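You operate a simulated robot arm through the tools that you are given. There is no shell and no other tool.

Carry out the task below with a simulated robot arm. There is one attempt and no reset: what you move stays moved.

## Task
Unload the ring setter: the teal pack goes into the open drawer marked rings.
Fine: free the orange bar knob first; shut the drawer, width knob to park, slide pushed in; the other pack stays. Set down upright: what you pick out.

The check looks at the end state, three seconds after you hand in, the way a careful person would. Anything else that was tipped, shoved, dropped, spilled or broken makes it a failure.

## Robot
A 6-joint arm with a two-finger gripper, fixed in place. Base frame: the origin is on the floor under the middle of its stand, x ahead of it, y to its left, z up; the work surface is at about z = 800. Lengths are in mm, angles in rad, forces in N, time in s.
It reaches about 1572 mm from its shoulder. Its first joint turns from -2.897 to 2.897 rad. Payload 2.45 kg.
The tool frame sits at the grasp point between the pads (the TCP): z along the fingers, y along the line on which they close. The tips reach 20 mm beyond it. The gripper opens to 140 mm; its body begins 168 mm behind the TCP.
Orientation is told as [roll, pitch, yaw] about the base's x, y, z axes, in that order, counted from this pose: with the fingers straight down and closing along the base's y, the tool's x points along the base's -x, its y along +y and its z along -z.

## Interface
- The arm moves only by the tool arm_command. Its argument "targets" is a list of rows, each a list of 7 numbers: the shift along the tool's x, y, z in units of 40 mm (1.0 is 40 mm), then the turn, a rotation vector about the tool's x, y, z in units of 4 degrees (1.0 is 4 degrees), then the opening, from 0 (shut) to 1 (fully open). In form: [[tx, ty, tz, rx, ry, rz, gripper], ...]. A call has 1 to 20 rows; each row shifts and turns the commanded pose from where the row before left it, along the tool's axes as they then stand. A call with a number of a shift or a turn outside -1 to 1 is refused whole. Each row takes 0.2 s and may step no farther than 50 mm and 0.15 rad from the row before; otherwise, or with a gripper value out of range, the whole call is refused. A pose out of reach is approached as far as the arm can. The call stops where the force on the tool passes 90 N (or 10 N more than at its start, if that is more) or the arm is blocked; 0.2 s more then pass. Each finger travels about 45 mm/s and halts on what it meets, pressing with about 26 N; the grip force reading is that of the motor and also rises with nothing between the fingers. The clock runs only during rows and for 0.2 s after the last one: add rows that do not move to give the fingers time. It gives the time, the measured TCP pose, the force on the tool (base axes), the opening and the grip force at its end, in the units of the frame above (readings bear some noise), with the torque about the TCP (base axes, N m) and any sound that the robot's microphone picked up.
- Cameras (640 x 400 px; columns grow to the right, rows downward): "scene" is fixed at [45.4, -496.4, 1542.7]; the picture's right is [0.64, -0.77, 0.00], its down [-0.39, -0.32, -0.86] and it looks along [0.66, 0.55, -0.51] (base axes); focal length 371 px, centre (320, 200). "wrist" rides on the gripper at [78, 11, -209] in the tool frame; the picture's right is [-0.14, 0.99, 0.00], its down [-0.92, -0.13, -0.37] and it looks along [-0.37, -0.05, 0.93] (tool axes); focal length 280 px, centre (320, 200). There is no depth. A picture from a camera that has moved, and an enlarged one, comes with that camera's place and axes in the base frame and with its lens. The place of the scene camera against the robot may be out by one fixed shift of up to 18 mm in any direction.
- snapshot(camera): a new picture of that camera. It takes no simulated time.
- enlarge(camera, box): a new picture of the part [left, top, right, bottom] of that camera's present view, enlarged. It takes no simulated time.
- finish_job(): hands the job in; it is judged then, once.

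Nothing tells you positions but the pictures and the camera data. Unless the task says otherwise, let go and move clear before handing in.

The tools are called after "Emit:" as a command line: name --pt "numbers of a row" for each row, then --argument value for the rest, lists and objects as JSON in quotes. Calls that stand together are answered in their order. arm_command: Moves the arm, as the interface text tells. Its arguments: {"type":"object","properties":{"targets":{"type":"array","items":{"type":"array","items":{"type":"number"}}}},"required":["targets"]} The other tools are called the same way: snapshot (camera) takes a picture; enlarge (camera, box) takes an enlarged picture of a part of a camera's view; finish_job () hands the job in.

At the start:

```text
clock: 0.0
position: [807.9, 172.1, 1230.6]
tcp_rot: [0.0, 0.0, 0.0]
wrist_force: [-0.3, -0.5, 0.8]
ft_torque: [0.01, -0.01, 0.03]
gripper_width: 140.1
finger_force: 0.0
```

scene: 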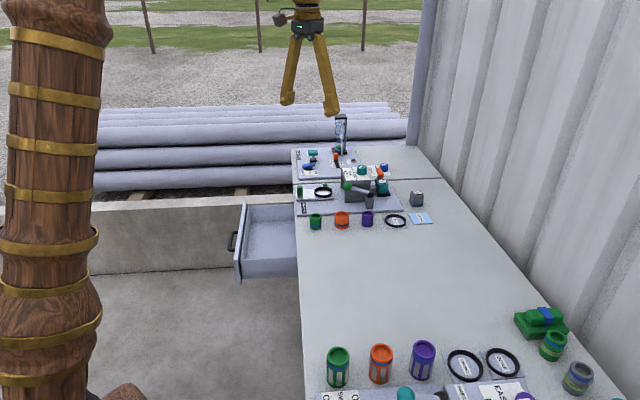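
wrist: 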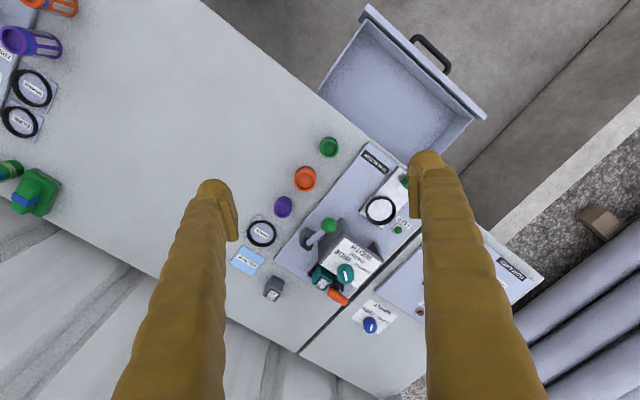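

I see a bench with several machines and an open drawer on its left side. I'll enlarge the views to read the labels and tell the machines apart before I move.

Emit:
enlarge --camera "scene" --box '[280, 100, 450, 240]'

Emit:
enlarge --camera "scene" --box '[290, 300, 640, 400]'

Emit:
enlarge --camera "wrist" --box '[220, 120, 440, 340]'

Emit:
enlarge --camera "wrist" --box '[340, 140, 560, 360]'

```text
2.86 times, centred on (365, 170) of scene
camera zoom: at [45.4, -496.4, 1542.7], right [0.64, -0.77, 0.0], down [-0.39, -0.32, -0.86], along [0.66, 0.55, -0.51], focal length 1060 px, centre (191, 286)
```

zoom: 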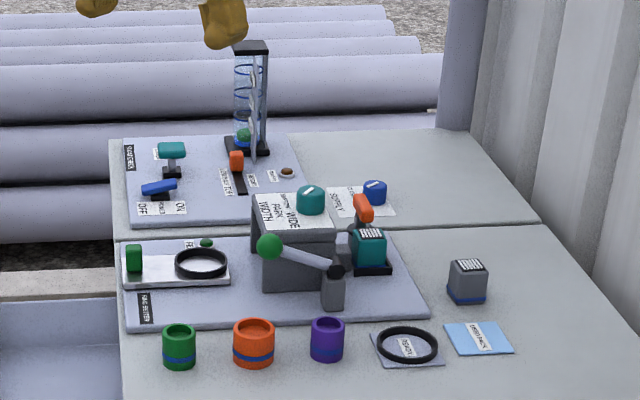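

```text
1.83 times, centred on (465, 350) of scene
camera zoom: at [45.4, -496.4, 1542.7], right [0.64, -0.77, 0.0], down [-0.39, -0.32, -0.86], along [0.66, 0.55, -0.51], focal length 678 px, centre (55, -74)
```

zoom: 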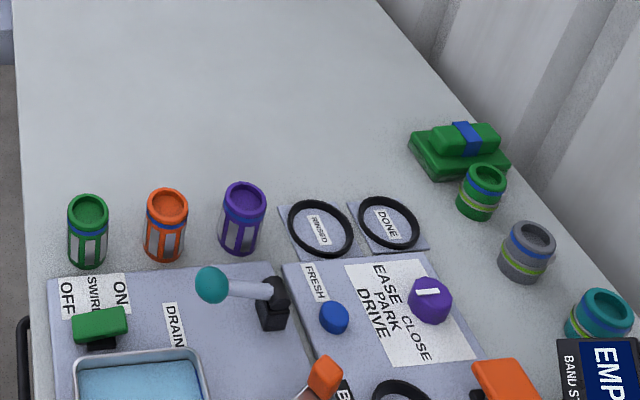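

```text
1.82 times, centred on (330, 230) of wrist
camera zoom: at [729.1, 184.1, 1440.7], right [0.14, 0.99, 0.0], down [0.92, -0.13, 0.37], along [0.37, -0.05, -0.93], focal length 510 px, centre (302, 146)
```

zoom: 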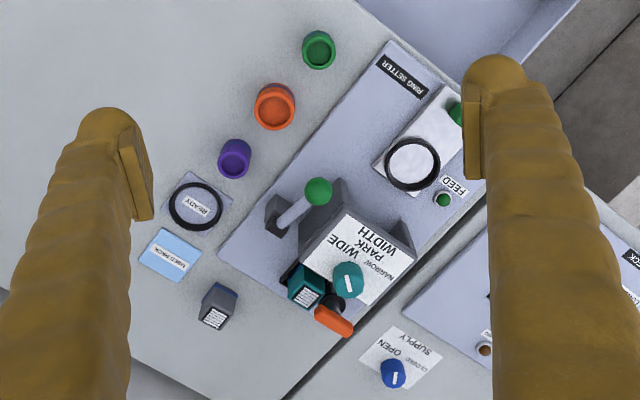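

```text
1.82 times, centred on (450, 250) of wrist
camera zoom: at [729.1, 184.1, 1440.7], right [0.14, 0.99, 0.0], down [0.92, -0.13, 0.37], along [0.37, -0.05, -0.93], focal length 510 px, centre (84, 109)
```

zoom: 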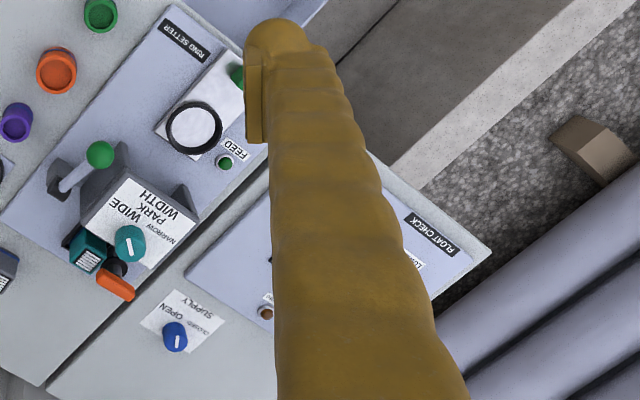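

The ring setter is at roughly x≈1100, y≈180. It has a teal pack with the orange bar knob beside it, a WIDTH knob on top, a white slide with a green grip, and a grey pack standing nearby. I'll check the drawer for its label, then move in closer.

Emit:
enlarge --camera "wrist" --box '[300, 0, 500, 160]'

Emit:
enlarge --camera "scene" --box '[200, 160, 320, 300]'

Emit:
arm_command --pt "-0.8 -0.1 0.3 0 0 0 1" --pt "-0.8 -0.1 0.3 0 0 0 1" --pt "-0.8 -0.1 0.3 0 0 0 1" --pt "-0.8 -0.1 0.3 0 0 0 1"

Emit:
snapshot --camera "wrist"

Emit:
snapshot --camera "scene"

```text
2.50 times, centred on (400, 80) of wrist
camera zoom: at [729.1, 184.1, 1440.7], right [0.14, 0.99, 0.0], down [0.92, -0.13, 0.37], along [0.37, -0.05, -0.93], focal length 701 px, centre (120, 500)
```

zoom: 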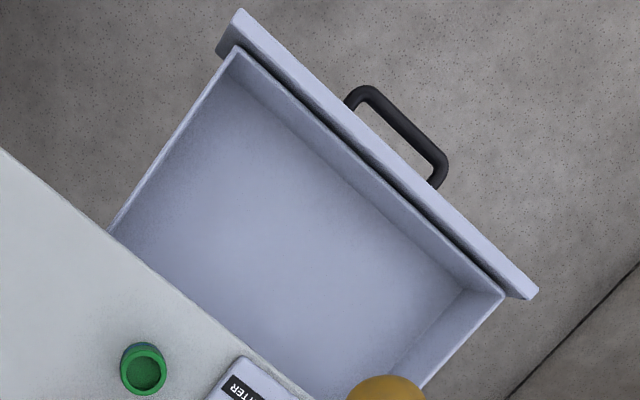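

```text
2.86 times, centred on (260, 230) of scene
camera zoom: at [45.4, -496.4, 1542.7], right [0.64, -0.77, 0.0], down [-0.39, -0.32, -0.86], along [0.66, 0.55, -0.51], focal length 1060 px, centre (491, 114)
```

zoom: 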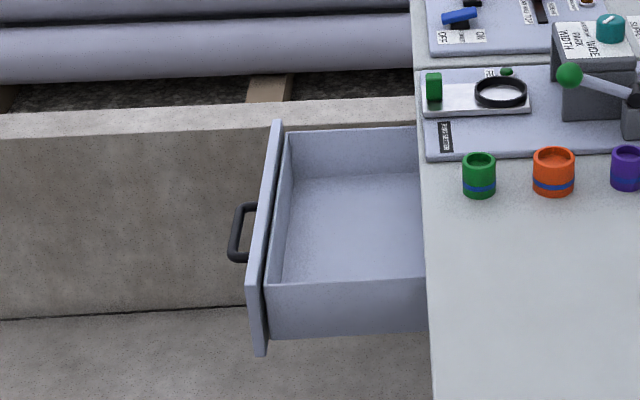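

```text
clock: 1.0
position: [937.3, 158.6, 1183.1]
tcp_rot: [-0.001, -0.002, -0.001]
wrist_force: [0.1, -0.6, 0.4]
ft_torque: [0.0, -0.04, -0.01]
gripper_width: 140.0
finger_force: 0.0
```

```text
taken
camera wrist: at [857.3, 170.0, 1393.9], right [0.14, 0.99, 0.0], down [0.92, -0.13, 0.37], along [0.37, -0.05, -0.93], focal length 280 px, centre (320, 200)
```

wrist: 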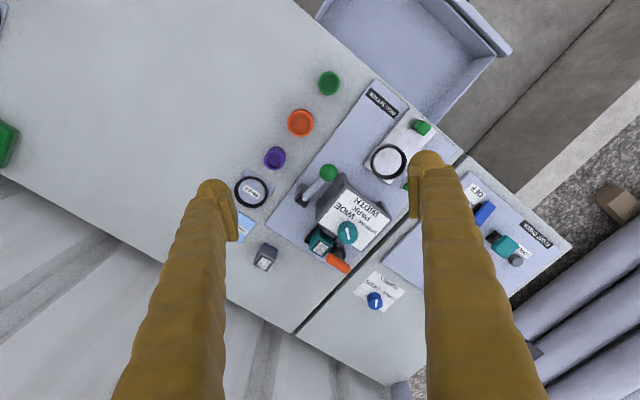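

```text
taken
```

scene: 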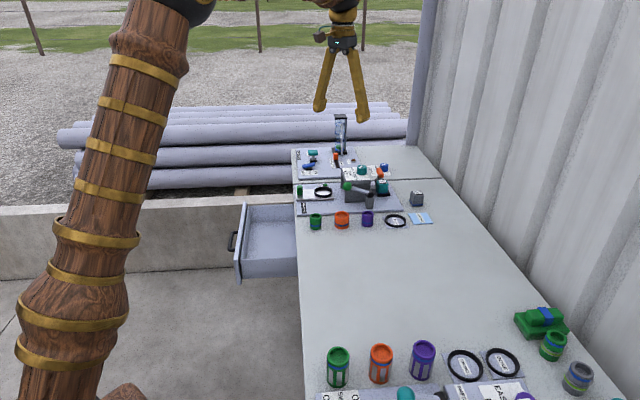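

Emit:
enlarge --camera "wrist" --box '[240, 140, 420, 300]'

Emit:
enlarge --camera "scene" --box '[290, 150, 440, 235]'

```text
2.50 times, centred on (330, 220) of wrist
camera zoom: at [857.3, 170.0, 1393.9], right [0.14, 0.99, 0.0], down [0.92, -0.13, 0.37], along [0.37, -0.05, -0.93], focal length 701 px, centre (295, 150)
```

zoom: 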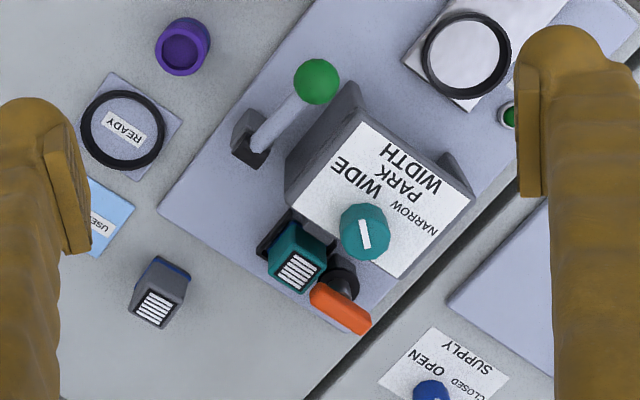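

```text
4.27 times, centred on (365, 192) of scene
camera zoom: at [45.4, -496.4, 1542.7], right [0.64, -0.77, 0.0], down [-0.39, -0.32, -0.86], along [0.66, 0.55, -0.51], focal length 1582 px, centre (128, 232)
```

zoom: 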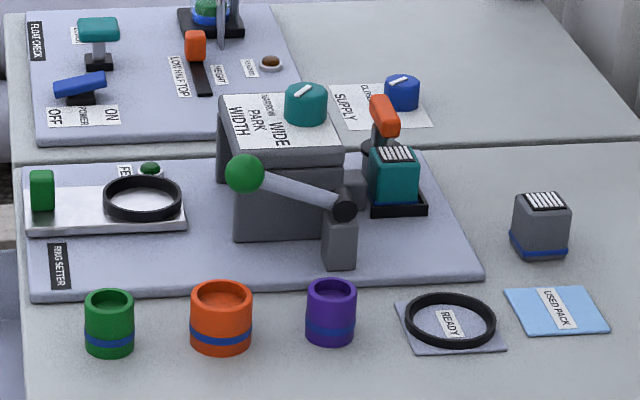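

The teal pack is near (1152, 125), with its top at z≈885. The orange bar is near (1204, 160, 890) and the width knob near (1106, 186, 945). I'll move in above them and turn the wrist to line up with the bench, which sits at about 45°.

Emit:
arm_command --pt "-0.865 -0.34 0.415 0 0 0 1" --pt "-0.865 -0.34 0.415 0 0 0 1" --pt "-0.865 -0.34 0.415 0 0 0 1" --pt "-0.865 -0.34 0.415 0 0 0 1" --pt "-0.865 -0.34 0.415 0 0 0 1" --pt "0 0 0 0 0 -0.9375 1" --pt "0 0 0 0 0 -0.9375 1" --pt "0 0 0 0 0 -0.9375 1" --pt "0 0 0 0 0 -0.9375 1" --pt "0 0 0 0 0 -0.9375 1" --pt "0 0 0 0 0 -0.9375 1" --pt "0 0 0 0 0 -0.9375 1" --pt "0 0 0 0 0 -0.9375 1" --pt "0 0 0 0 0 -0.9375 1" --pt "0 0 0 0 0 -0.9375 1" --pt "0 0 0 0 0 -0.9375 1" --pt "0 0 0 0 0 -0.9375 1"

Emit:
snapshot --camera "wrist"

Emit:
enlarge --camera "wrist" --box '[210, 80, 430, 300]'

Emit:
snapshot --camera "scene"

```text
clock: 4.6
position: [1108.3, 88.0, 1099.6]
tcp_rot: [-0.001, 0.001, 0.787]
wrist_force: [0.0, -0.2, -0.3]
ft_torque: [0.02, -0.01, -0.01]
gripper_width: 139.8
finger_force: 0.1
```

```text
taken
camera wrist: at [1044.7, 41.0, 1309.1], right [-0.6, 0.8, 0.0], down [0.74, 0.56, 0.37], along [0.29, 0.22, -0.93], focal length 280 px, centre (320, 200)
```

wrist: 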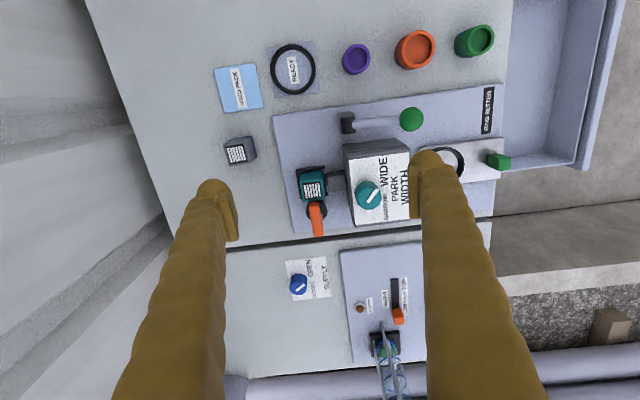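

```text
1.82 times, centred on (320, 190) of wrist
camera zoom: at [1044.7, 41.0, 1309.1], right [-0.6, 0.8, 0.0], down [0.74, 0.56, 0.37], along [0.29, 0.22, -0.93], focal length 510 px, centre (320, 218)
```

zoom: 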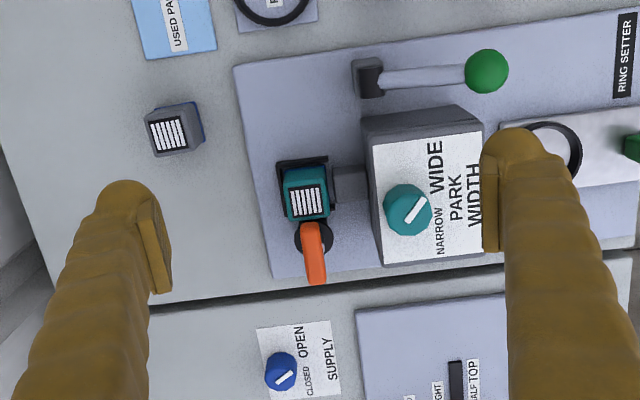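

```text
taken
```

scene: 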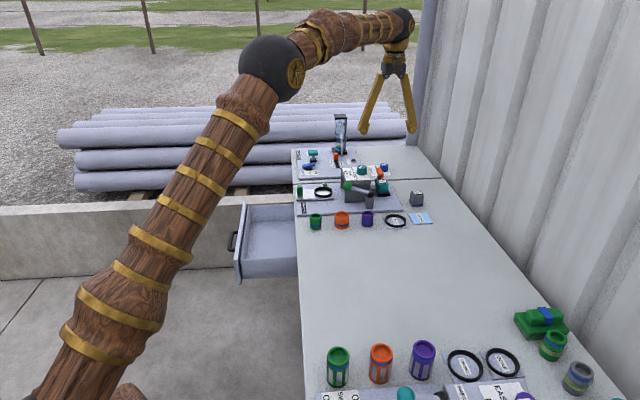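

Emit:
enlarge --camera "scene" --box '[335, 150, 415, 215]'

Emit:
enlarge --camera "wrist" --box '[280, 130, 410, 240]'

Emit:
enlarge --camera "wrist" --box '[420, 60, 600, 220]'

```text
6.15 times, centred on (375, 182) of scene
camera zoom: at [45.4, -496.4, 1542.7], right [0.64, -0.77, 0.0], down [-0.39, -0.32, -0.86], along [0.66, 0.55, -0.51], focal length 2282 px, centre (-18, 308)
```

zoom: 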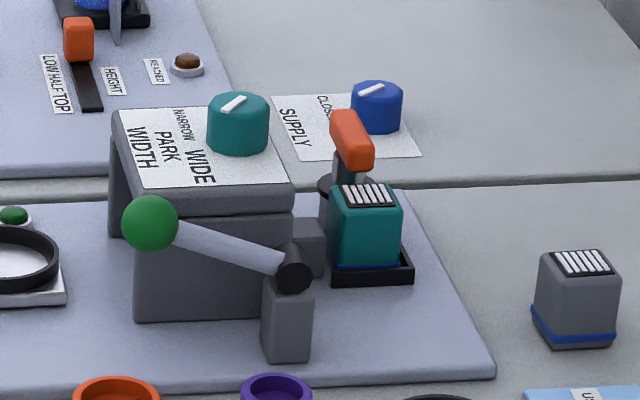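

```text
3.64 times, centred on (345, 185) of wrist
camera zoom: at [1044.7, 41.0, 1309.1], right [-0.6, 0.8, 0.0], down [0.74, 0.56, 0.37], along [0.29, 0.22, -0.93], focal length 1020 px, centre (229, 254)
```

zoom: 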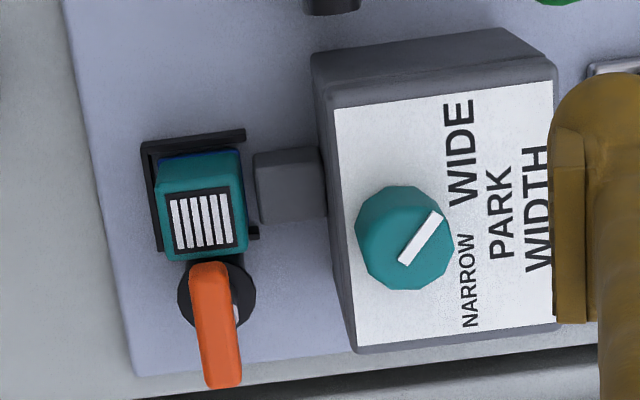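

```text
2.50 times, centred on (510, 140) of wrist
camera zoom: at [1044.7, 41.0, 1309.1], right [-0.6, 0.8, 0.0], down [0.74, 0.56, 0.37], along [0.29, 0.22, -0.93], focal length 701 px, centre (-155, 350)
```

zoom: 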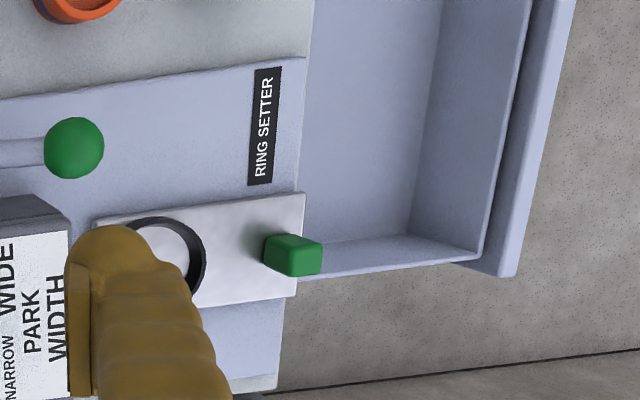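

Emit:
enlarge --camera "wrist" --box '[290, 155, 340, 240]'

Emit:
enlarge --camera "wrist" --box '[340, 165, 410, 225]'

Emit:
enlarge --camera "scene" --box '[365, 158, 395, 195]'

```text
4.71 times, centred on (315, 198) of wrist
camera zoom: at [1044.7, 41.0, 1309.1], right [-0.6, 0.8, 0.0], down [0.74, 0.56, 0.37], along [0.29, 0.22, -0.93], focal length 1320 px, centre (344, 212)
```

zoom: 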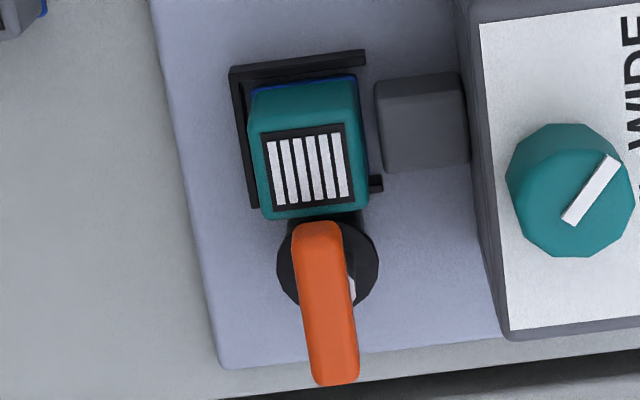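

```text
6.67 times, centred on (375, 195) of wrist
camera zoom: at [1044.7, 41.0, 1309.1], right [-0.6, 0.8, 0.0], down [0.74, 0.56, 0.37], along [0.29, 0.22, -0.93], focal length 1869 px, centre (-47, 233)
```

zoom: 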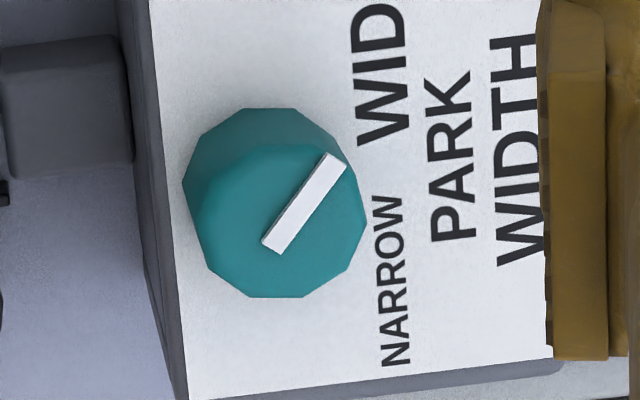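

```text
10.81 times, centred on (380, 176) of scene
camera zoom: at [45.4, -496.4, 1542.7], right [0.64, -0.77, 0.0], down [-0.39, -0.32, -0.86], along [0.66, 0.55, -0.51], focal length 4009 px, centre (-329, 454)
```

zoom: 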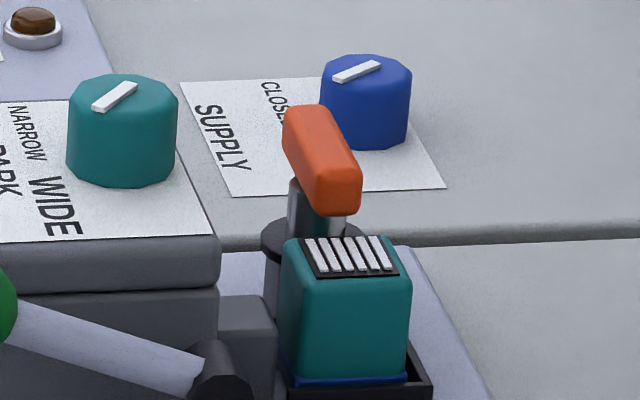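

The bar's inner end seems to sit over the pack's edge, with a small white mark on its collar. The width knob's line points to WIDE. I'll move closer to get a second view for measuring heights.

Emit:
arm_command --pt "-0.55 -0.18 0.5 0 0 0 1" --pt "-0.55 -0.18 0.5 0 0 0 1" --pt "-0.55 -0.18 0.5 0 0 0 1"

Emit:
snapshot --camera "wrist"

Emit:
enlarge --camera "wrist" --box '[260, 80, 400, 200]'

```text
clock: 5.4
position: [1175.3, 117.7, 1039.3]
tcp_rot: [-0.003, -0.002, 0.786]
wrist_force: [0.0, 0.0, 0.9]
ft_torque: [0.02, -0.05, -0.01]
gripper_width: 140.0
finger_force: 0.0
```

```text
taken
camera wrist: at [1109.4, 71.4, 1250.2], right [-0.6, 0.8, 0.0], down [0.74, 0.56, 0.37], along [0.3, 0.22, -0.93], focal length 280 px, centre (320, 200)
```

wrist: 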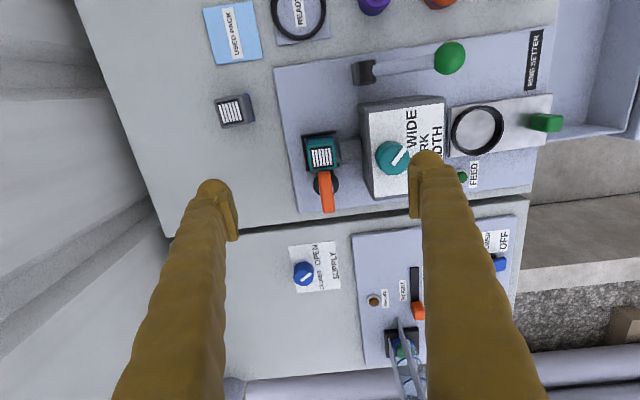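

```text
3.33 times, centred on (330, 140) of wrist
camera zoom: at [1109.4, 71.4, 1250.2], right [-0.6, 0.8, 0.0], down [0.74, 0.56, 0.37], along [0.3, 0.22, -0.93], focal length 935 px, centre (287, 400)
```

zoom: 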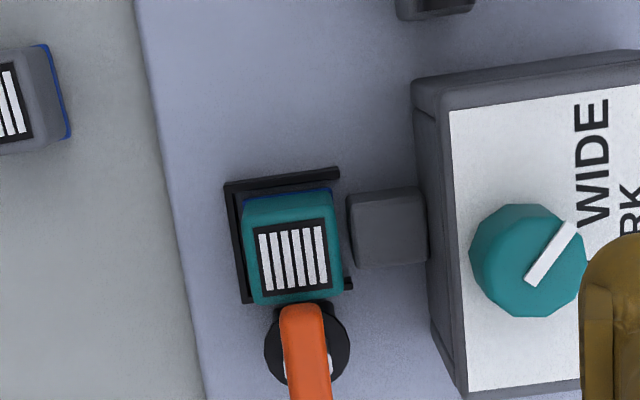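

Emit:
enlarge --camera "wrist" --box '[300, 160, 350, 215]'

Emit:
enlarge --camera "wrist" --box '[360, 90, 460, 200]'

```text
7.27 times, centred on (325, 188) of wrist
camera zoom: at [1109.4, 71.4, 1250.2], right [-0.6, 0.8, 0.0], down [0.74, 0.56, 0.37], along [0.3, 0.22, -0.93], focal length 2039 px, centre (284, 291)
```

zoom: 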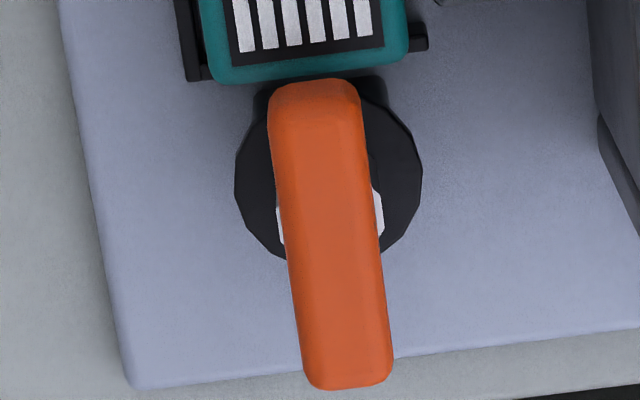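

```text
3.64 times, centred on (410, 145) of wrist
camera zoom: at [1109.4, 71.4, 1250.2], right [-0.6, 0.8, 0.0], down [0.74, 0.56, 0.37], along [0.3, 0.22, -0.93], focal length 1020 px, centre (-7, 400)
```

zoom: 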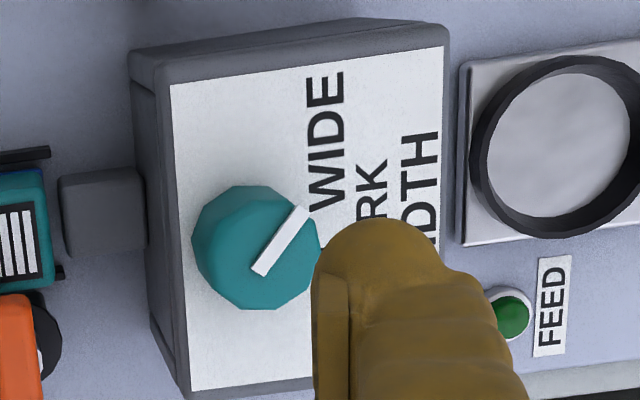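

The bar's underside is at z≈878 and its top at ≈898, centred near (1210, 158). The pack top is at ≈867. I'll look from the drawer side to see what's under the bar and to get a better idea of the housing and slide.

Emit:
arm_command --pt "0 0 0 0 0 1 1" --pt "0 0 0 0 0 1 1" --pt "0 0 0 0 0 1 1" --pt "0 0 0 0 0 1 1" --pt "0 0 0 0 0 1 1" --pt "0 0 0 0 0 1 1" --pt "0 0 0 0 0 1 1" --pt "0 0 0 0 0 1 1" --pt "0 0 0 0 0 1 1" --pt "0 0 0 0 0 1 1" --pt "0 0 0 0 0 1 1" --pt "0 0 0 0 0 1 1" --pt "0 0 0 0 0 1 1" --pt "0 0 0 0 0 1 1" --pt "0 0 0 0 0 1 1" --pt "0 0 0 0 0 1 1" --pt "0 0 0 0 0 1 1" --pt "0 0 0 0 0 1 1" --pt "0 0 0 0 0 1 1" --pt "0 0 0 0 0 1 1"

Emit:
arm_command --pt "0 0 0 0 0 1 1" --pt "0 0 0 0 0 1 1" --pt "0 0 0 0 0 0.5 1" --pt "0.867 0.44 0 0 0 0 1" --pt "0.867 0.44 0 0 0 0 1" --pt "0.867 0.44 0 0 0 0 1"

Emit:
snapshot --camera "wrist"

Emit:
snapshot --camera "scene"

```text
clock: 9.6
position: [1170.7, 119.1, 1040.2]
tcp_rot: [0.0, 0.001, -0.612]
wrist_force: [0.2, -0.1, -0.8]
ft_torque: [0.01, 0.01, 0.0]
gripper_width: 140.4
finger_force: 0.1
```

```text
clock: 11.0
position: [1135.2, 228.5, 1037.9]
tcp_rot: [0.0, -0.001, -0.788]
wrist_force: [-0.2, 0.5, -0.1]
ft_torque: [0.11, 0.04, -0.01]
gripper_width: 140.0
finger_force: 0.1
```

```text
taken
camera wrist: at [1086.1, 292.0, 1248.2], right [0.8, 0.6, 0.0], down [0.56, -0.74, 0.37], along [0.22, -0.29, -0.93], focal length 280 px, centre (320, 200)
```

wrist: 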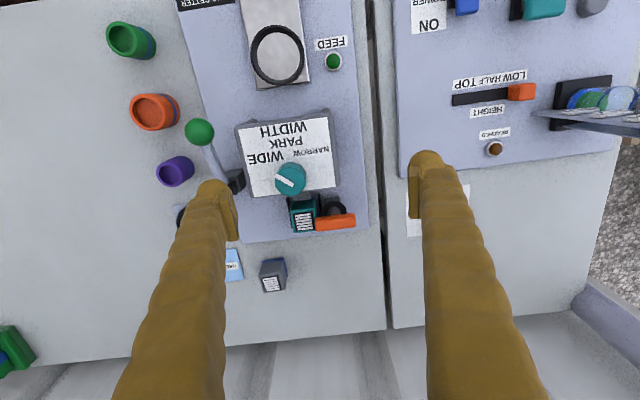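

```text
taken
```

scene: 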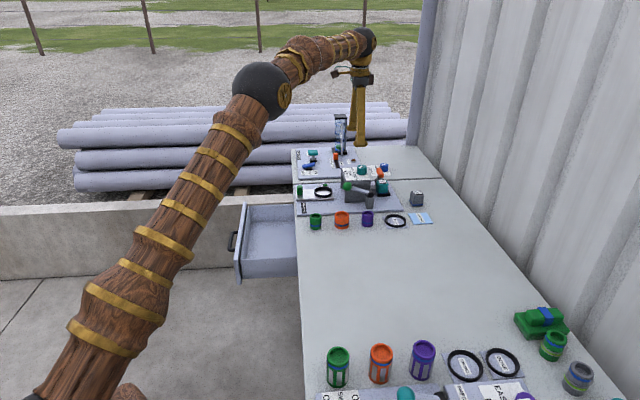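

Emit:
enlarge --camera "wrist" --box '[280, 185, 370, 245]'

Emit:
enlarge --camera "wrist" --box '[225, 100, 345, 205]'

Emit:
enlarge --camera "wrist" --box '[170, 0, 380, 130]'

```text
6.67 times, centred on (325, 215) of wrist
camera zoom: at [1086.1, 292.0, 1248.2], right [0.8, 0.6, 0.0], down [0.56, -0.74, 0.37], along [0.22, -0.29, -0.93], focal length 1869 px, centre (287, 100)
```

zoom: 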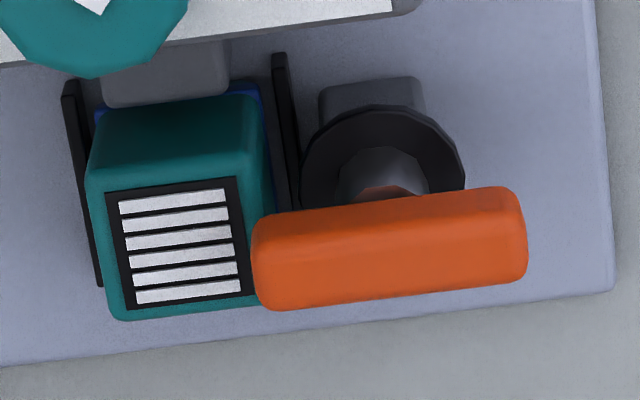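

```text
3.81 times, centred on (285, 152) of wrist
camera zoom: at [1086.1, 292.0, 1248.2], right [0.8, 0.6, 0.0], down [0.56, -0.74, 0.37], along [0.22, -0.29, -0.93], focal length 1068 px, centre (453, 381)
```

zoom: 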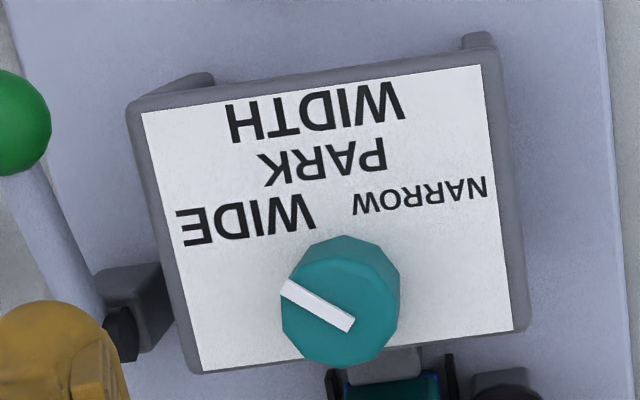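

```text
3.05 times, centred on (275, 65) of wrist
camera zoom: at [1086.1, 292.0, 1248.2], right [0.8, 0.6, 0.0], down [0.56, -0.74, 0.37], along [0.22, -0.29, -0.93], focal length 854 px, centre (457, 611)
```

zoom: 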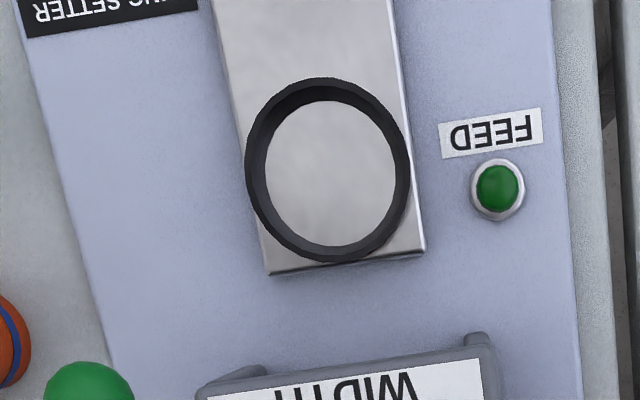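

The bar slightly overlaps the pack's edge, so it's acting as a latch. I'll go above its pivot with the fingers across the bar, narrow the opening, and check the alignment before lowering.

Emit:
arm_command --pt "-0.859 0.03 0 0 0 0 1" --pt "-0.859 0.03 0 0 0 0 1" --pt "-0.859 0.03 0 0 0 0 1" --pt "0 0 0 0 0 -1 0.8" --pt "0 0 0 0 0 -1 0.6" --pt "0 0 0 0 0 -1 0.5" --pt "0 0 0 0 0 -1 0.4" --pt "0 0 0 0 0 -1 0.3" --pt "0 0 0 0 0 -1 0.3" --pt "0 0 0 0 0 -1 0.3" --pt "0 0 0 0 0 -1 0.3" --pt "0 0 0 0 0 -1 0.3" --pt "0 0 0 0 0 -1 0.3" --pt "0 0 0 0 0 -1 0.3" --pt "0 0 0 0 0 -1 0.3" --pt "0 0 0 0 0 -1 0.3" --pt "0 0 0 0 0 -1 0.3" --pt "0 0 0 0 0 -1 0.3"

Emit:
arm_command --pt "0 0 0 0 0 -1 0.3" --pt "0 0 0 0 0 -1 0.3" --pt "0 0 0 0 0 -1 0.3" --pt "0 0 0 0 0 -1 0.3" --pt "0 0 0 0 0 -1 0.3" --pt "0 0 0 0 0 -1 0.3" --pt "0 0 0 0 0 -1 0.3" --pt "0 0 0 0 0 -0.5 0.3" --pt "0 0 0.8 0 0 0 0.3"

Emit:
snapshot --camera "wrist"

Emit:
snapshot --camera "scene"

```text
clock: 14.8
position: [1187.8, 166.4, 1035.2]
tcp_rot: [0.0, 0.0, 0.261]
wrist_force: [0.7, 0.3, 0.7]
ft_torque: [-0.02, 0.0, -0.02]
gripper_width: 42.1
finger_force: 0.0
out of reach, approached as far as the arm can: row 3
```

```text
clock: 16.8
position: [1196.5, 168.2, 1008.9]
tcp_rot: [0.001, 0.002, 0.784]
wrist_force: [0.0, -0.1, -0.9]
ft_torque: [0.0, 0.01, 0.02]
gripper_width: 42.0
finger_force: 0.1
out of reach, approached as far as the arm can: row 9
```

```text
taken
camera wrist: at [1132.6, 120.8, 1218.5], right [-0.6, 0.8, 0.0], down [0.74, 0.56, 0.37], along [0.29, 0.22, -0.93], focal length 280 px, centre (320, 200)
```

wrist: 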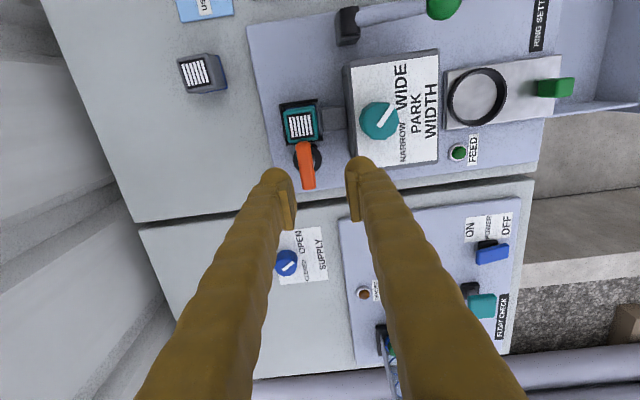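

```text
taken
```

scene: 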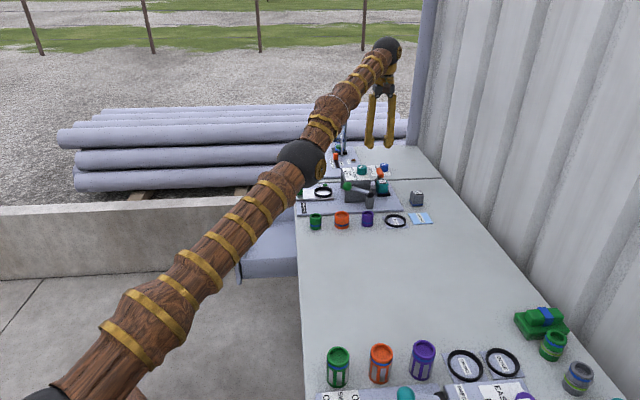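

The arm is close to its reach limit at this height. Lowering should bring the wrist nearer the shoulder's height, so I'll go down a bit and see where it ends up.

Emit:
arm_command --pt "0 0 0.6 0 0 0 0.3" --pt "0 0 0.6 0 0 0 0.3" --pt "0 0 0 0 0 0 0.3"

Emit:
snapshot --camera "wrist"

Emit:
enlarge --camera "wrist" --box '[240, 80, 400, 220]'

```text
clock: 17.6
position: [1210.7, 169.3, 963.8]
tcp_rot: [0.003, 0.003, 0.785]
wrist_force: [0.0, -0.6, 0.8]
ft_torque: [0.0, -0.02, 0.04]
gripper_width: 42.1
finger_force: 0.0
out of reach, approached as far as the arm can: row 1, 2
```

```text
taken
camera wrist: at [1146.2, 122.6, 1174.0], right [-0.6, 0.8, 0.0], down [0.74, 0.56, 0.37], along [0.29, 0.22, -0.93], focal length 280 px, centre (320, 200)
```

wrist: 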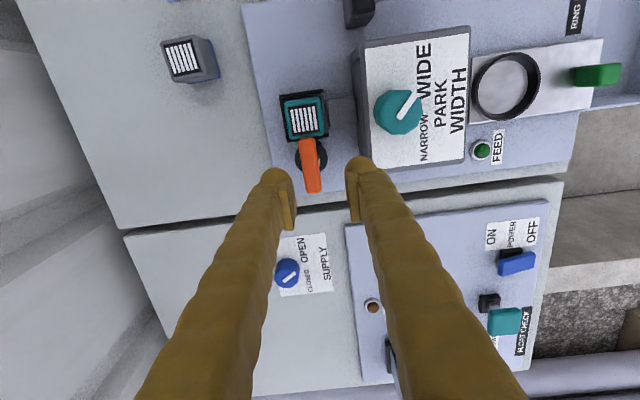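

```text
2.86 times, centred on (320, 150) of wrist
camera zoom: at [1146.2, 122.6, 1174.0], right [-0.6, 0.8, 0.0], down [0.74, 0.56, 0.37], along [0.29, 0.22, -0.93], focal length 801 px, centre (320, 343)
```

zoom: 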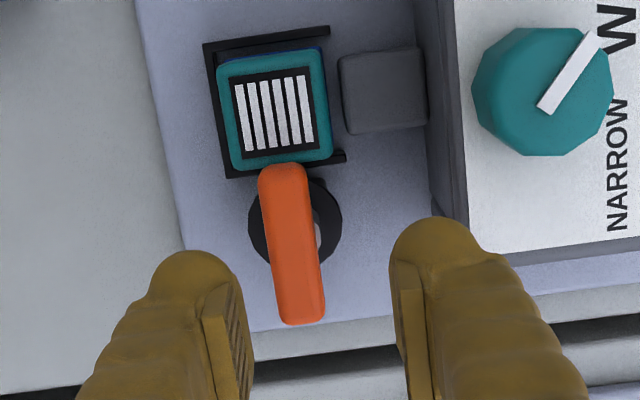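

Emit:
arm_command --pt "0.13 -0.18 0.5 0 0 0 0.3" --pt "0 0 0.5 0 0 0 0.3" --pt "0 0 0 0 0 0 0.3"

Emit:
enlarge --camera "wrist" --box '[240, 80, 400, 220]'

Emit:
enlarge --camera "scene" --box '[330, 100, 430, 200]'

```text
clock: 18.4
position: [1221.5, 163.3, 927.2]
tcp_rot: [0.001, 0.004, 0.785]
wrist_force: [0.7, 0.0, 0.4]
ft_torque: [-0.02, 0.01, 0.03]
gripper_width: 42.1
finger_force: 0.1
out of reach, approached as far as the arm can: row 1, 2
```

```text
2.86 times, centred on (320, 150) of wrist
camera zoom: at [1157.5, 115.6, 1136.8], right [-0.6, 0.8, 0.0], down [0.74, 0.56, 0.37], along [0.29, 0.22, -0.93], focal length 801 px, centre (320, 343)
```

zoom: 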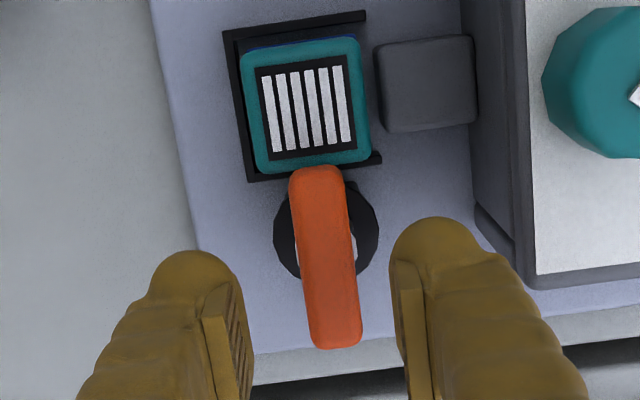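

```text
4.00 times, centred on (380, 150) of scene
camera zoom: at [45.4, -496.4, 1542.7], right [0.64, -0.77, 0.0], down [-0.39, -0.32, -0.86], along [0.66, 0.55, -0.51], focal length 1483 px, centre (80, 400)
```

zoom: 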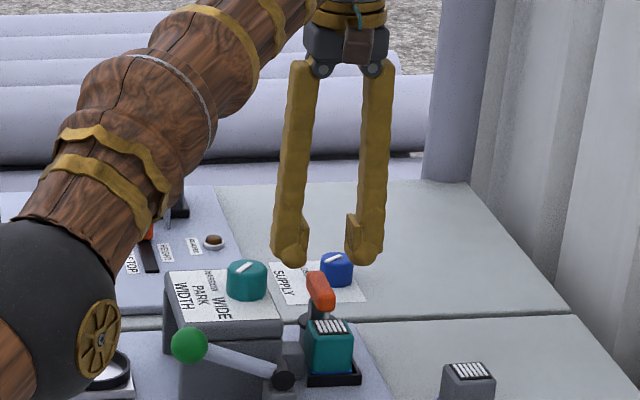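

The arm looks stuck near a fully straight elbow, so readings slide along its reach sphere. I'll raise clear of the housing and pull back so the elbow bends properly, then approach again from inside.

Emit:
arm_command --pt "0 0 -0.8 0 0 0 0.3" --pt "0 0 -0.8 0 0 0 0.3"

Emit:
arm_command --pt "0.707 0.707 0 0 0 0 0.3" --pt "0.707 0.707 0 0 0 0 0.3" --pt "0 0 0 0 0 0 0.3"

Emit:
arm_command --pt "0.5 0.5 0 0 0 0 0.3" --pt "0 0 0 0 0 0 0.3"

```text
clock: 19.0
position: [1207.6, 162.6, 984.2]
tcp_rot: [-0.001, 0.0, 0.786]
wrist_force: [0.2, -0.2, 0.5]
ft_torque: [0.03, 0.01, -0.01]
gripper_width: 41.9
finger_force: 0.2
out of reach, approached as far as the arm can: row 1, 2
```

```text
clock: 19.8
position: [1203.9, 161.5, 986.8]
tcp_rot: [0.0, 0.001, 0.787]
wrist_force: [0.4, 0.4, -0.1]
ft_torque: [0.0, 0.01, -0.01]
gripper_width: 41.9
finger_force: 0.0
out of reach, approached as far as the arm can: row 1, 2
```

```text
clock: 20.4
position: [1201.7, 161.5, 990.2]
tcp_rot: [0.001, 0.004, 0.784]
wrist_force: [-0.2, -0.3, -0.1]
ft_torque: [0.01, 0.01, -0.01]
gripper_width: 42.3
finger_force: 0.1
out of reach, approached as far as the arm can: row 1
```

Emit:
arm_command --pt "0.7 0.7 0.2 0 0 0 0.3" --pt "0.7 0.7 0 0 0 0 0.3" --pt "0.7 0.7 0 0 0 0 0.3"

```text
clock: 21.2
position: [1202.0, 162.4, 991.0]
tcp_rot: [0.002, 0.003, 0.787]
wrist_force: [-0.3, 0.7, 0.0]
ft_torque: [0.0, 0.0, 0.01]
gripper_width: 42.2
finger_force: 0.1
out of reach, approached as far as the arm can: row 1, 2, 3
```

Emit:
arm_command --pt "0.04 0.04 0 0 0 0 0.3" --pt "0.04 0.04 0 0 0 0 0.3" --pt "0.04 0.04 0 0 0 0 0.3" --pt "0.04 0.04 0 0 0 0 0.3" --pt "0.04 0.04 0 0 0 0 0.3" --pt "0.06 0.06 0 0 0 0 0.3" --pt "0.06 0.06 0 0 0 0 0.3" --pt "0.06 0.06 0 0 0 0 0.3"

```text
clock: 23.0
position: [1202.9, 164.3, 990.7]
tcp_rot: [0.003, 0.003, 0.785]
wrist_force: [-0.3, -0.5, -0.7]
ft_torque: [0.0, 0.02, -0.01]
gripper_width: 42.2
finger_force: 0.0
out of reach, approached as far as the arm can: row 1, 3, 5, 6, 7
```

The arm won't come inward, which suggests the elbow settled on the wrong side of straight. I'll stay at this safe height and try small outward-and-down moves followed by inward ones to flip it back.

Emit:
arm_command --pt "-0.6 -0.6 0.4 0 0 0 0.3" --pt "0.5 0.5 0 0 0 0 0.3" --pt "0.5 0.5 0 0 0 0 0.3"

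```text
clock: 23.8
position: [1154.0, 161.9, 967.3]
tcp_rot: [-0.001, 0.002, 0.786]
wrist_force: [0.5, -1.0, -1.1]
ft_torque: [-0.01, 0.04, -0.03]
gripper_width: 42.1
finger_force: 0.2
out of reach, approached as far as the arm can: row 1
```

That freed it. I'll check the arm's shape and the view before approaching the bar again from inside the reach.

Emit:
snapshot --camera "scene"

Emit:
snapshot --camera "wrist"

```text
taken
```

scene: 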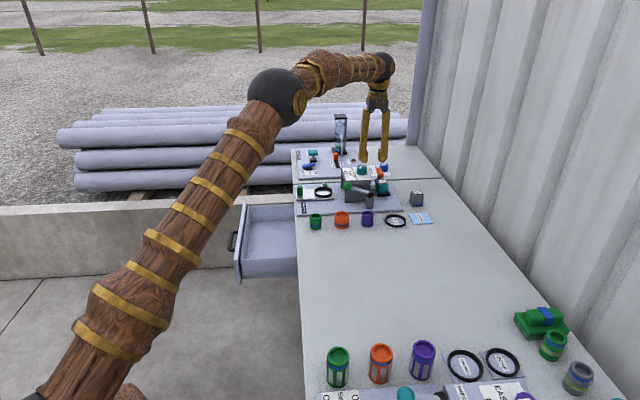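

```text
taken
camera wrist: at [1089.7, 115.6, 1176.9], right [-0.6, 0.8, 0.0], down [0.74, 0.56, 0.37], along [0.29, 0.22, -0.93], focal length 280 px, centre (320, 200)
```

wrist: 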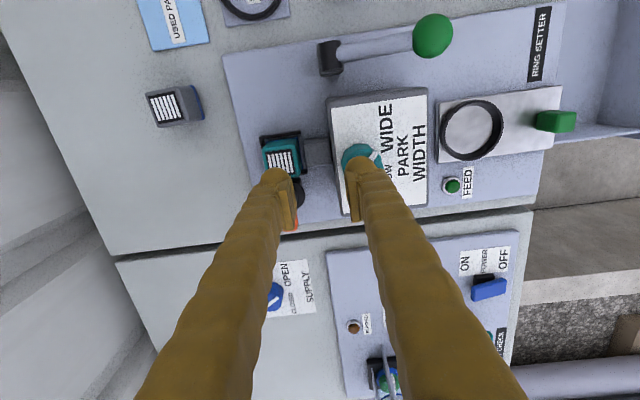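

The elbow is bent the right way again. I'll swing round on the wall side, staying inside the reach, then line up over the bar.

Emit:
arm_command --pt "-0.035 -0.69 0.275 0 0 0 0.3" --pt "-0.035 -0.69 0.275 0 0 0 0.25" --pt "0 0 0 0 0 0 0.25"

Emit:
enlarge --camera "wrist" --box '[240, 80, 400, 220]'

```text
clock: 24.6
position: [1194.4, 124.4, 944.8]
tcp_rot: [0.0, 0.0, 0.786]
wrist_force: [-0.6, -0.6, 0.2]
ft_torque: [0.0, 0.0, -0.01]
gripper_width: 35.0
finger_force: 0.0
```

```text
2.86 times, centred on (320, 150) of wrist
camera zoom: at [1130.0, 77.7, 1155.5], right [-0.6, 0.8, 0.0], down [0.74, 0.56, 0.37], along [0.29, 0.22, -0.93], focal length 801 px, centre (320, 343)
```

zoom: 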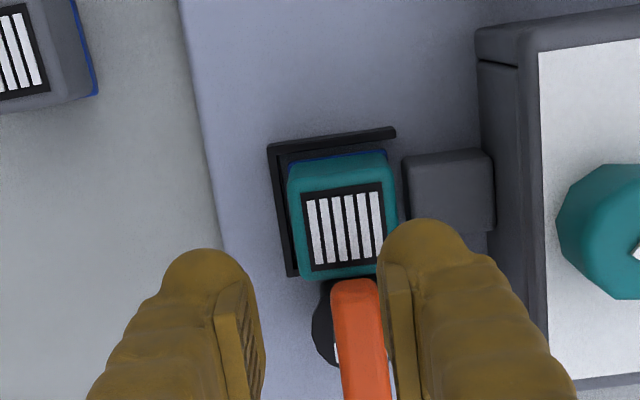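

Emit:
arm_command --pt "-0.485 0.155 0.085 0 0 0 0.25" --pt "-0.485 0.155 0.085 0 0 0 0.25" --pt "0 0 0 0 0 0 0.25"

Emit:
enlarge --camera "wrist" --box '[240, 100, 400, 240]'

```text
clock: 25.4
position: [1214.2, 160.4, 938.5]
tcp_rot: [0.0, 0.0, 0.785]
wrist_force: [-0.3, 0.3, -0.1]
ft_torque: [-0.01, 0.0, -0.01]
gripper_width: 35.1
finger_force: 0.2
```

```text
2.86 times, centred on (320, 170) of wrist
camera zoom: at [1150.2, 113.8, 1149.5], right [-0.6, 0.8, 0.0], down [0.74, 0.56, 0.37], along [0.29, 0.22, -0.93], focal length 801 px, centre (320, 286)
```

zoom: 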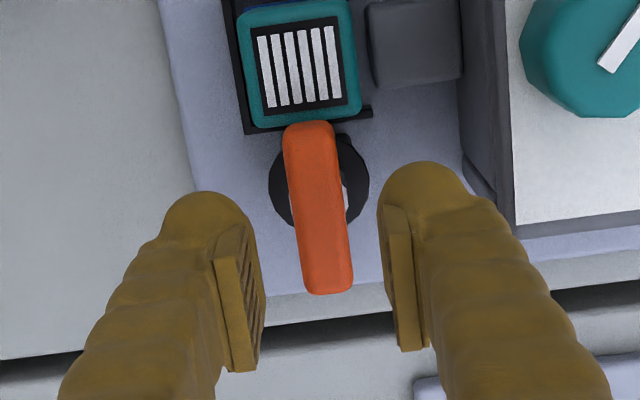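

The bar is centred between the fingers. I'll lower so the tips straddle it, staying just above the pack top.

Emit:
arm_command --pt "0 0 0.5 0 0 0 0.25" --pt "0 0 0.5 0 0 0 0.25" --pt "0 0 0.08 0 0 0 0.25"

Emit:
enlarge --camera "wrist" --box '[240, 100, 400, 240]'

Emit:
enlarge --camera "scene" --box '[340, 130, 420, 200]'

```text
clock: 26.2
position: [1216.1, 161.0, 896.2]
tcp_rot: [0.0, 0.0, 0.785]
wrist_force: [0.3, 0.2, 0.4]
ft_torque: [0.02, 0.03, 0.0]
gripper_width: 35.0
finger_force: 0.1
```

```text
2.86 times, centred on (320, 170) of wrist
camera zoom: at [1152.6, 113.7, 1106.8], right [-0.6, 0.8, 0.0], down [0.74, 0.56, 0.37], along [0.29, 0.22, -0.93], focal length 801 px, centre (320, 286)
```

zoom: 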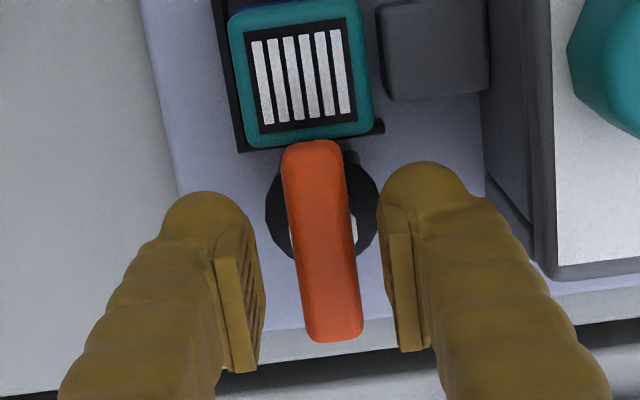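

```text
5.71 times, centred on (380, 165) of scene
camera zoom: at [45.4, -496.4, 1542.7], right [0.64, -0.77, 0.0], down [-0.39, -0.32, -0.86], along [0.66, 0.55, -0.51], focal length 2119 px, centre (-23, 400)
```

zoom: 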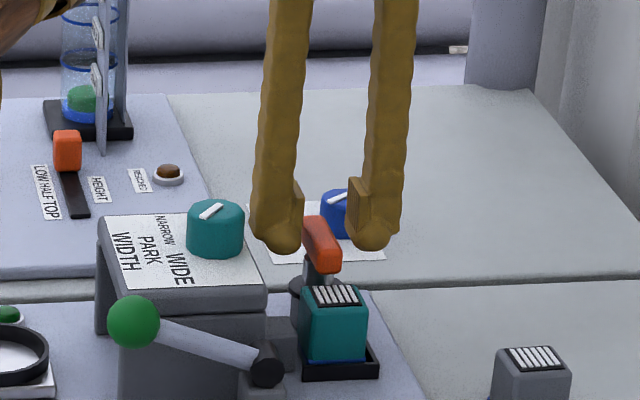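

Emit:
arm_command --pt "0 0 0 0 0 0 0" --pt "0 0 0 0 0 0 0" --pt "0 0 0 0 0 0 0" --pt "0 0 0 0 0 0 0"

Emit:
arm_command --pt "0 0 0 0 0 1 0" --pt "0 0 0 0 0 1 0"

Emit:
enlarge --camera "wrist" --box '[240, 100, 400, 240]'

```text
clock: 27.2
position: [1216.0, 162.2, 897.2]
tcp_rot: [0.002, 0.0, 0.787]
wrist_force: [-24.9, 13.2, -1.4]
ft_torque: [0.16, 0.28, -0.07]
gripper_width: 17.2
finger_force: 42.9
```

```text
clock: 27.8
position: [1216.3, 161.6, 896.3]
tcp_rot: [0.0, -0.002, 0.647]
wrist_force: [-15.7, 15.6, -12.7]
ft_torque: [0.3, -0.11, -0.02]
gripper_width: 17.1
finger_force: 42.3
```

```text
2.86 times, centred on (320, 170) of wrist
camera zoom: at [1146.2, 123.7, 1106.8], right [-0.49, 0.87, 0.0], down [0.81, 0.45, 0.37], along [0.32, 0.18, -0.93], focal length 801 px, centre (320, 286)
```

zoom: 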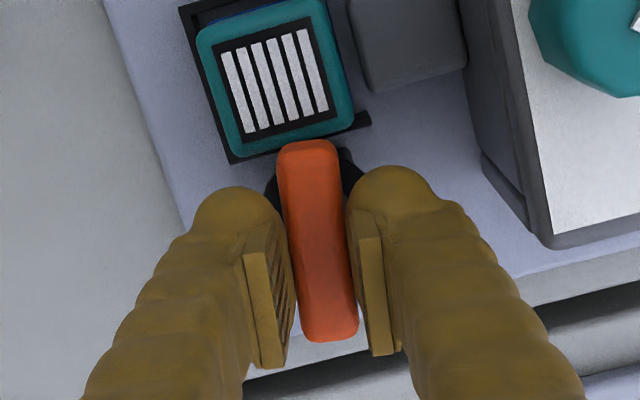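

The bar turns freely with the gripper. I'll continue clockwise and watch the forces.

Emit:
arm_command --pt "0 0.02 0 0 0 1 0" --pt "0 0.02 0 0 0 1 0" --pt "0 0 0 0 0 1 0" --pt "0 0 0 0 0 1 0" --pt "0 0 0 0 0 1 0" --pt "0 0 0 0 0 1 0"

Emit:
enlarge --camera "wrist" --box '[240, 100, 400, 240]'

Emit:
enlarge --camera "scene" --box '[340, 130, 420, 200]'

```text
clock: 29.2
position: [1215.0, 158.9, 897.3]
tcp_rot: [0.0, -0.003, 0.223]
wrist_force: [30.6, -6.0, -8.1]
ft_torque: [-0.01, -0.37, 0.05]
gripper_width: 16.9
finger_force: 42.5
```

```text
2.86 times, centred on (320, 170) of wrist
camera zoom: at [1135.4, 154.4, 1107.2], right [-0.09, 1.0, 0.0], down [0.93, 0.08, 0.37], along [0.37, 0.03, -0.93], focal length 801 px, centre (320, 286)
```

zoom: 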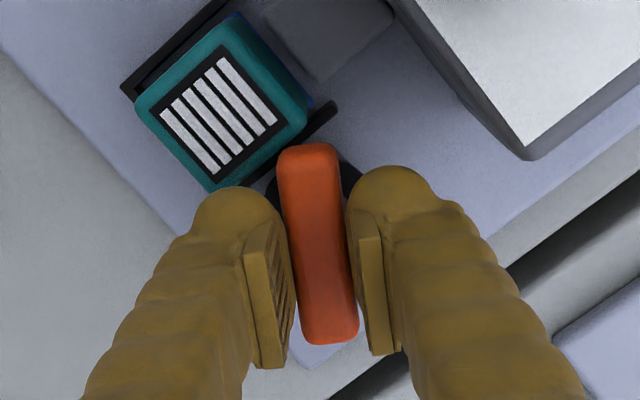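

```text
5.71 times, centred on (380, 165) of scene
camera zoom: at [45.4, -496.4, 1542.7], right [0.64, -0.77, 0.0], down [-0.39, -0.32, -0.86], along [0.66, 0.55, -0.51], focal length 2119 px, centre (-23, 400)
```

zoom: 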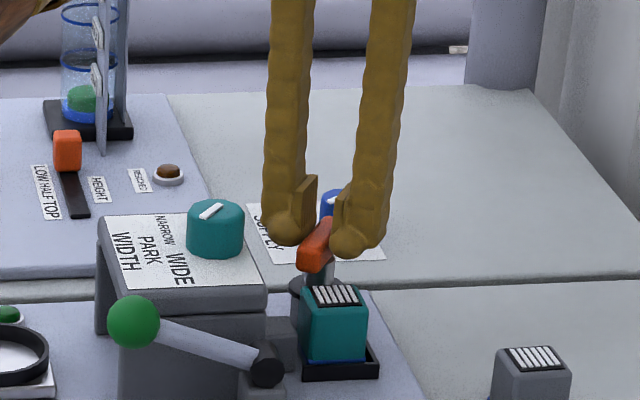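

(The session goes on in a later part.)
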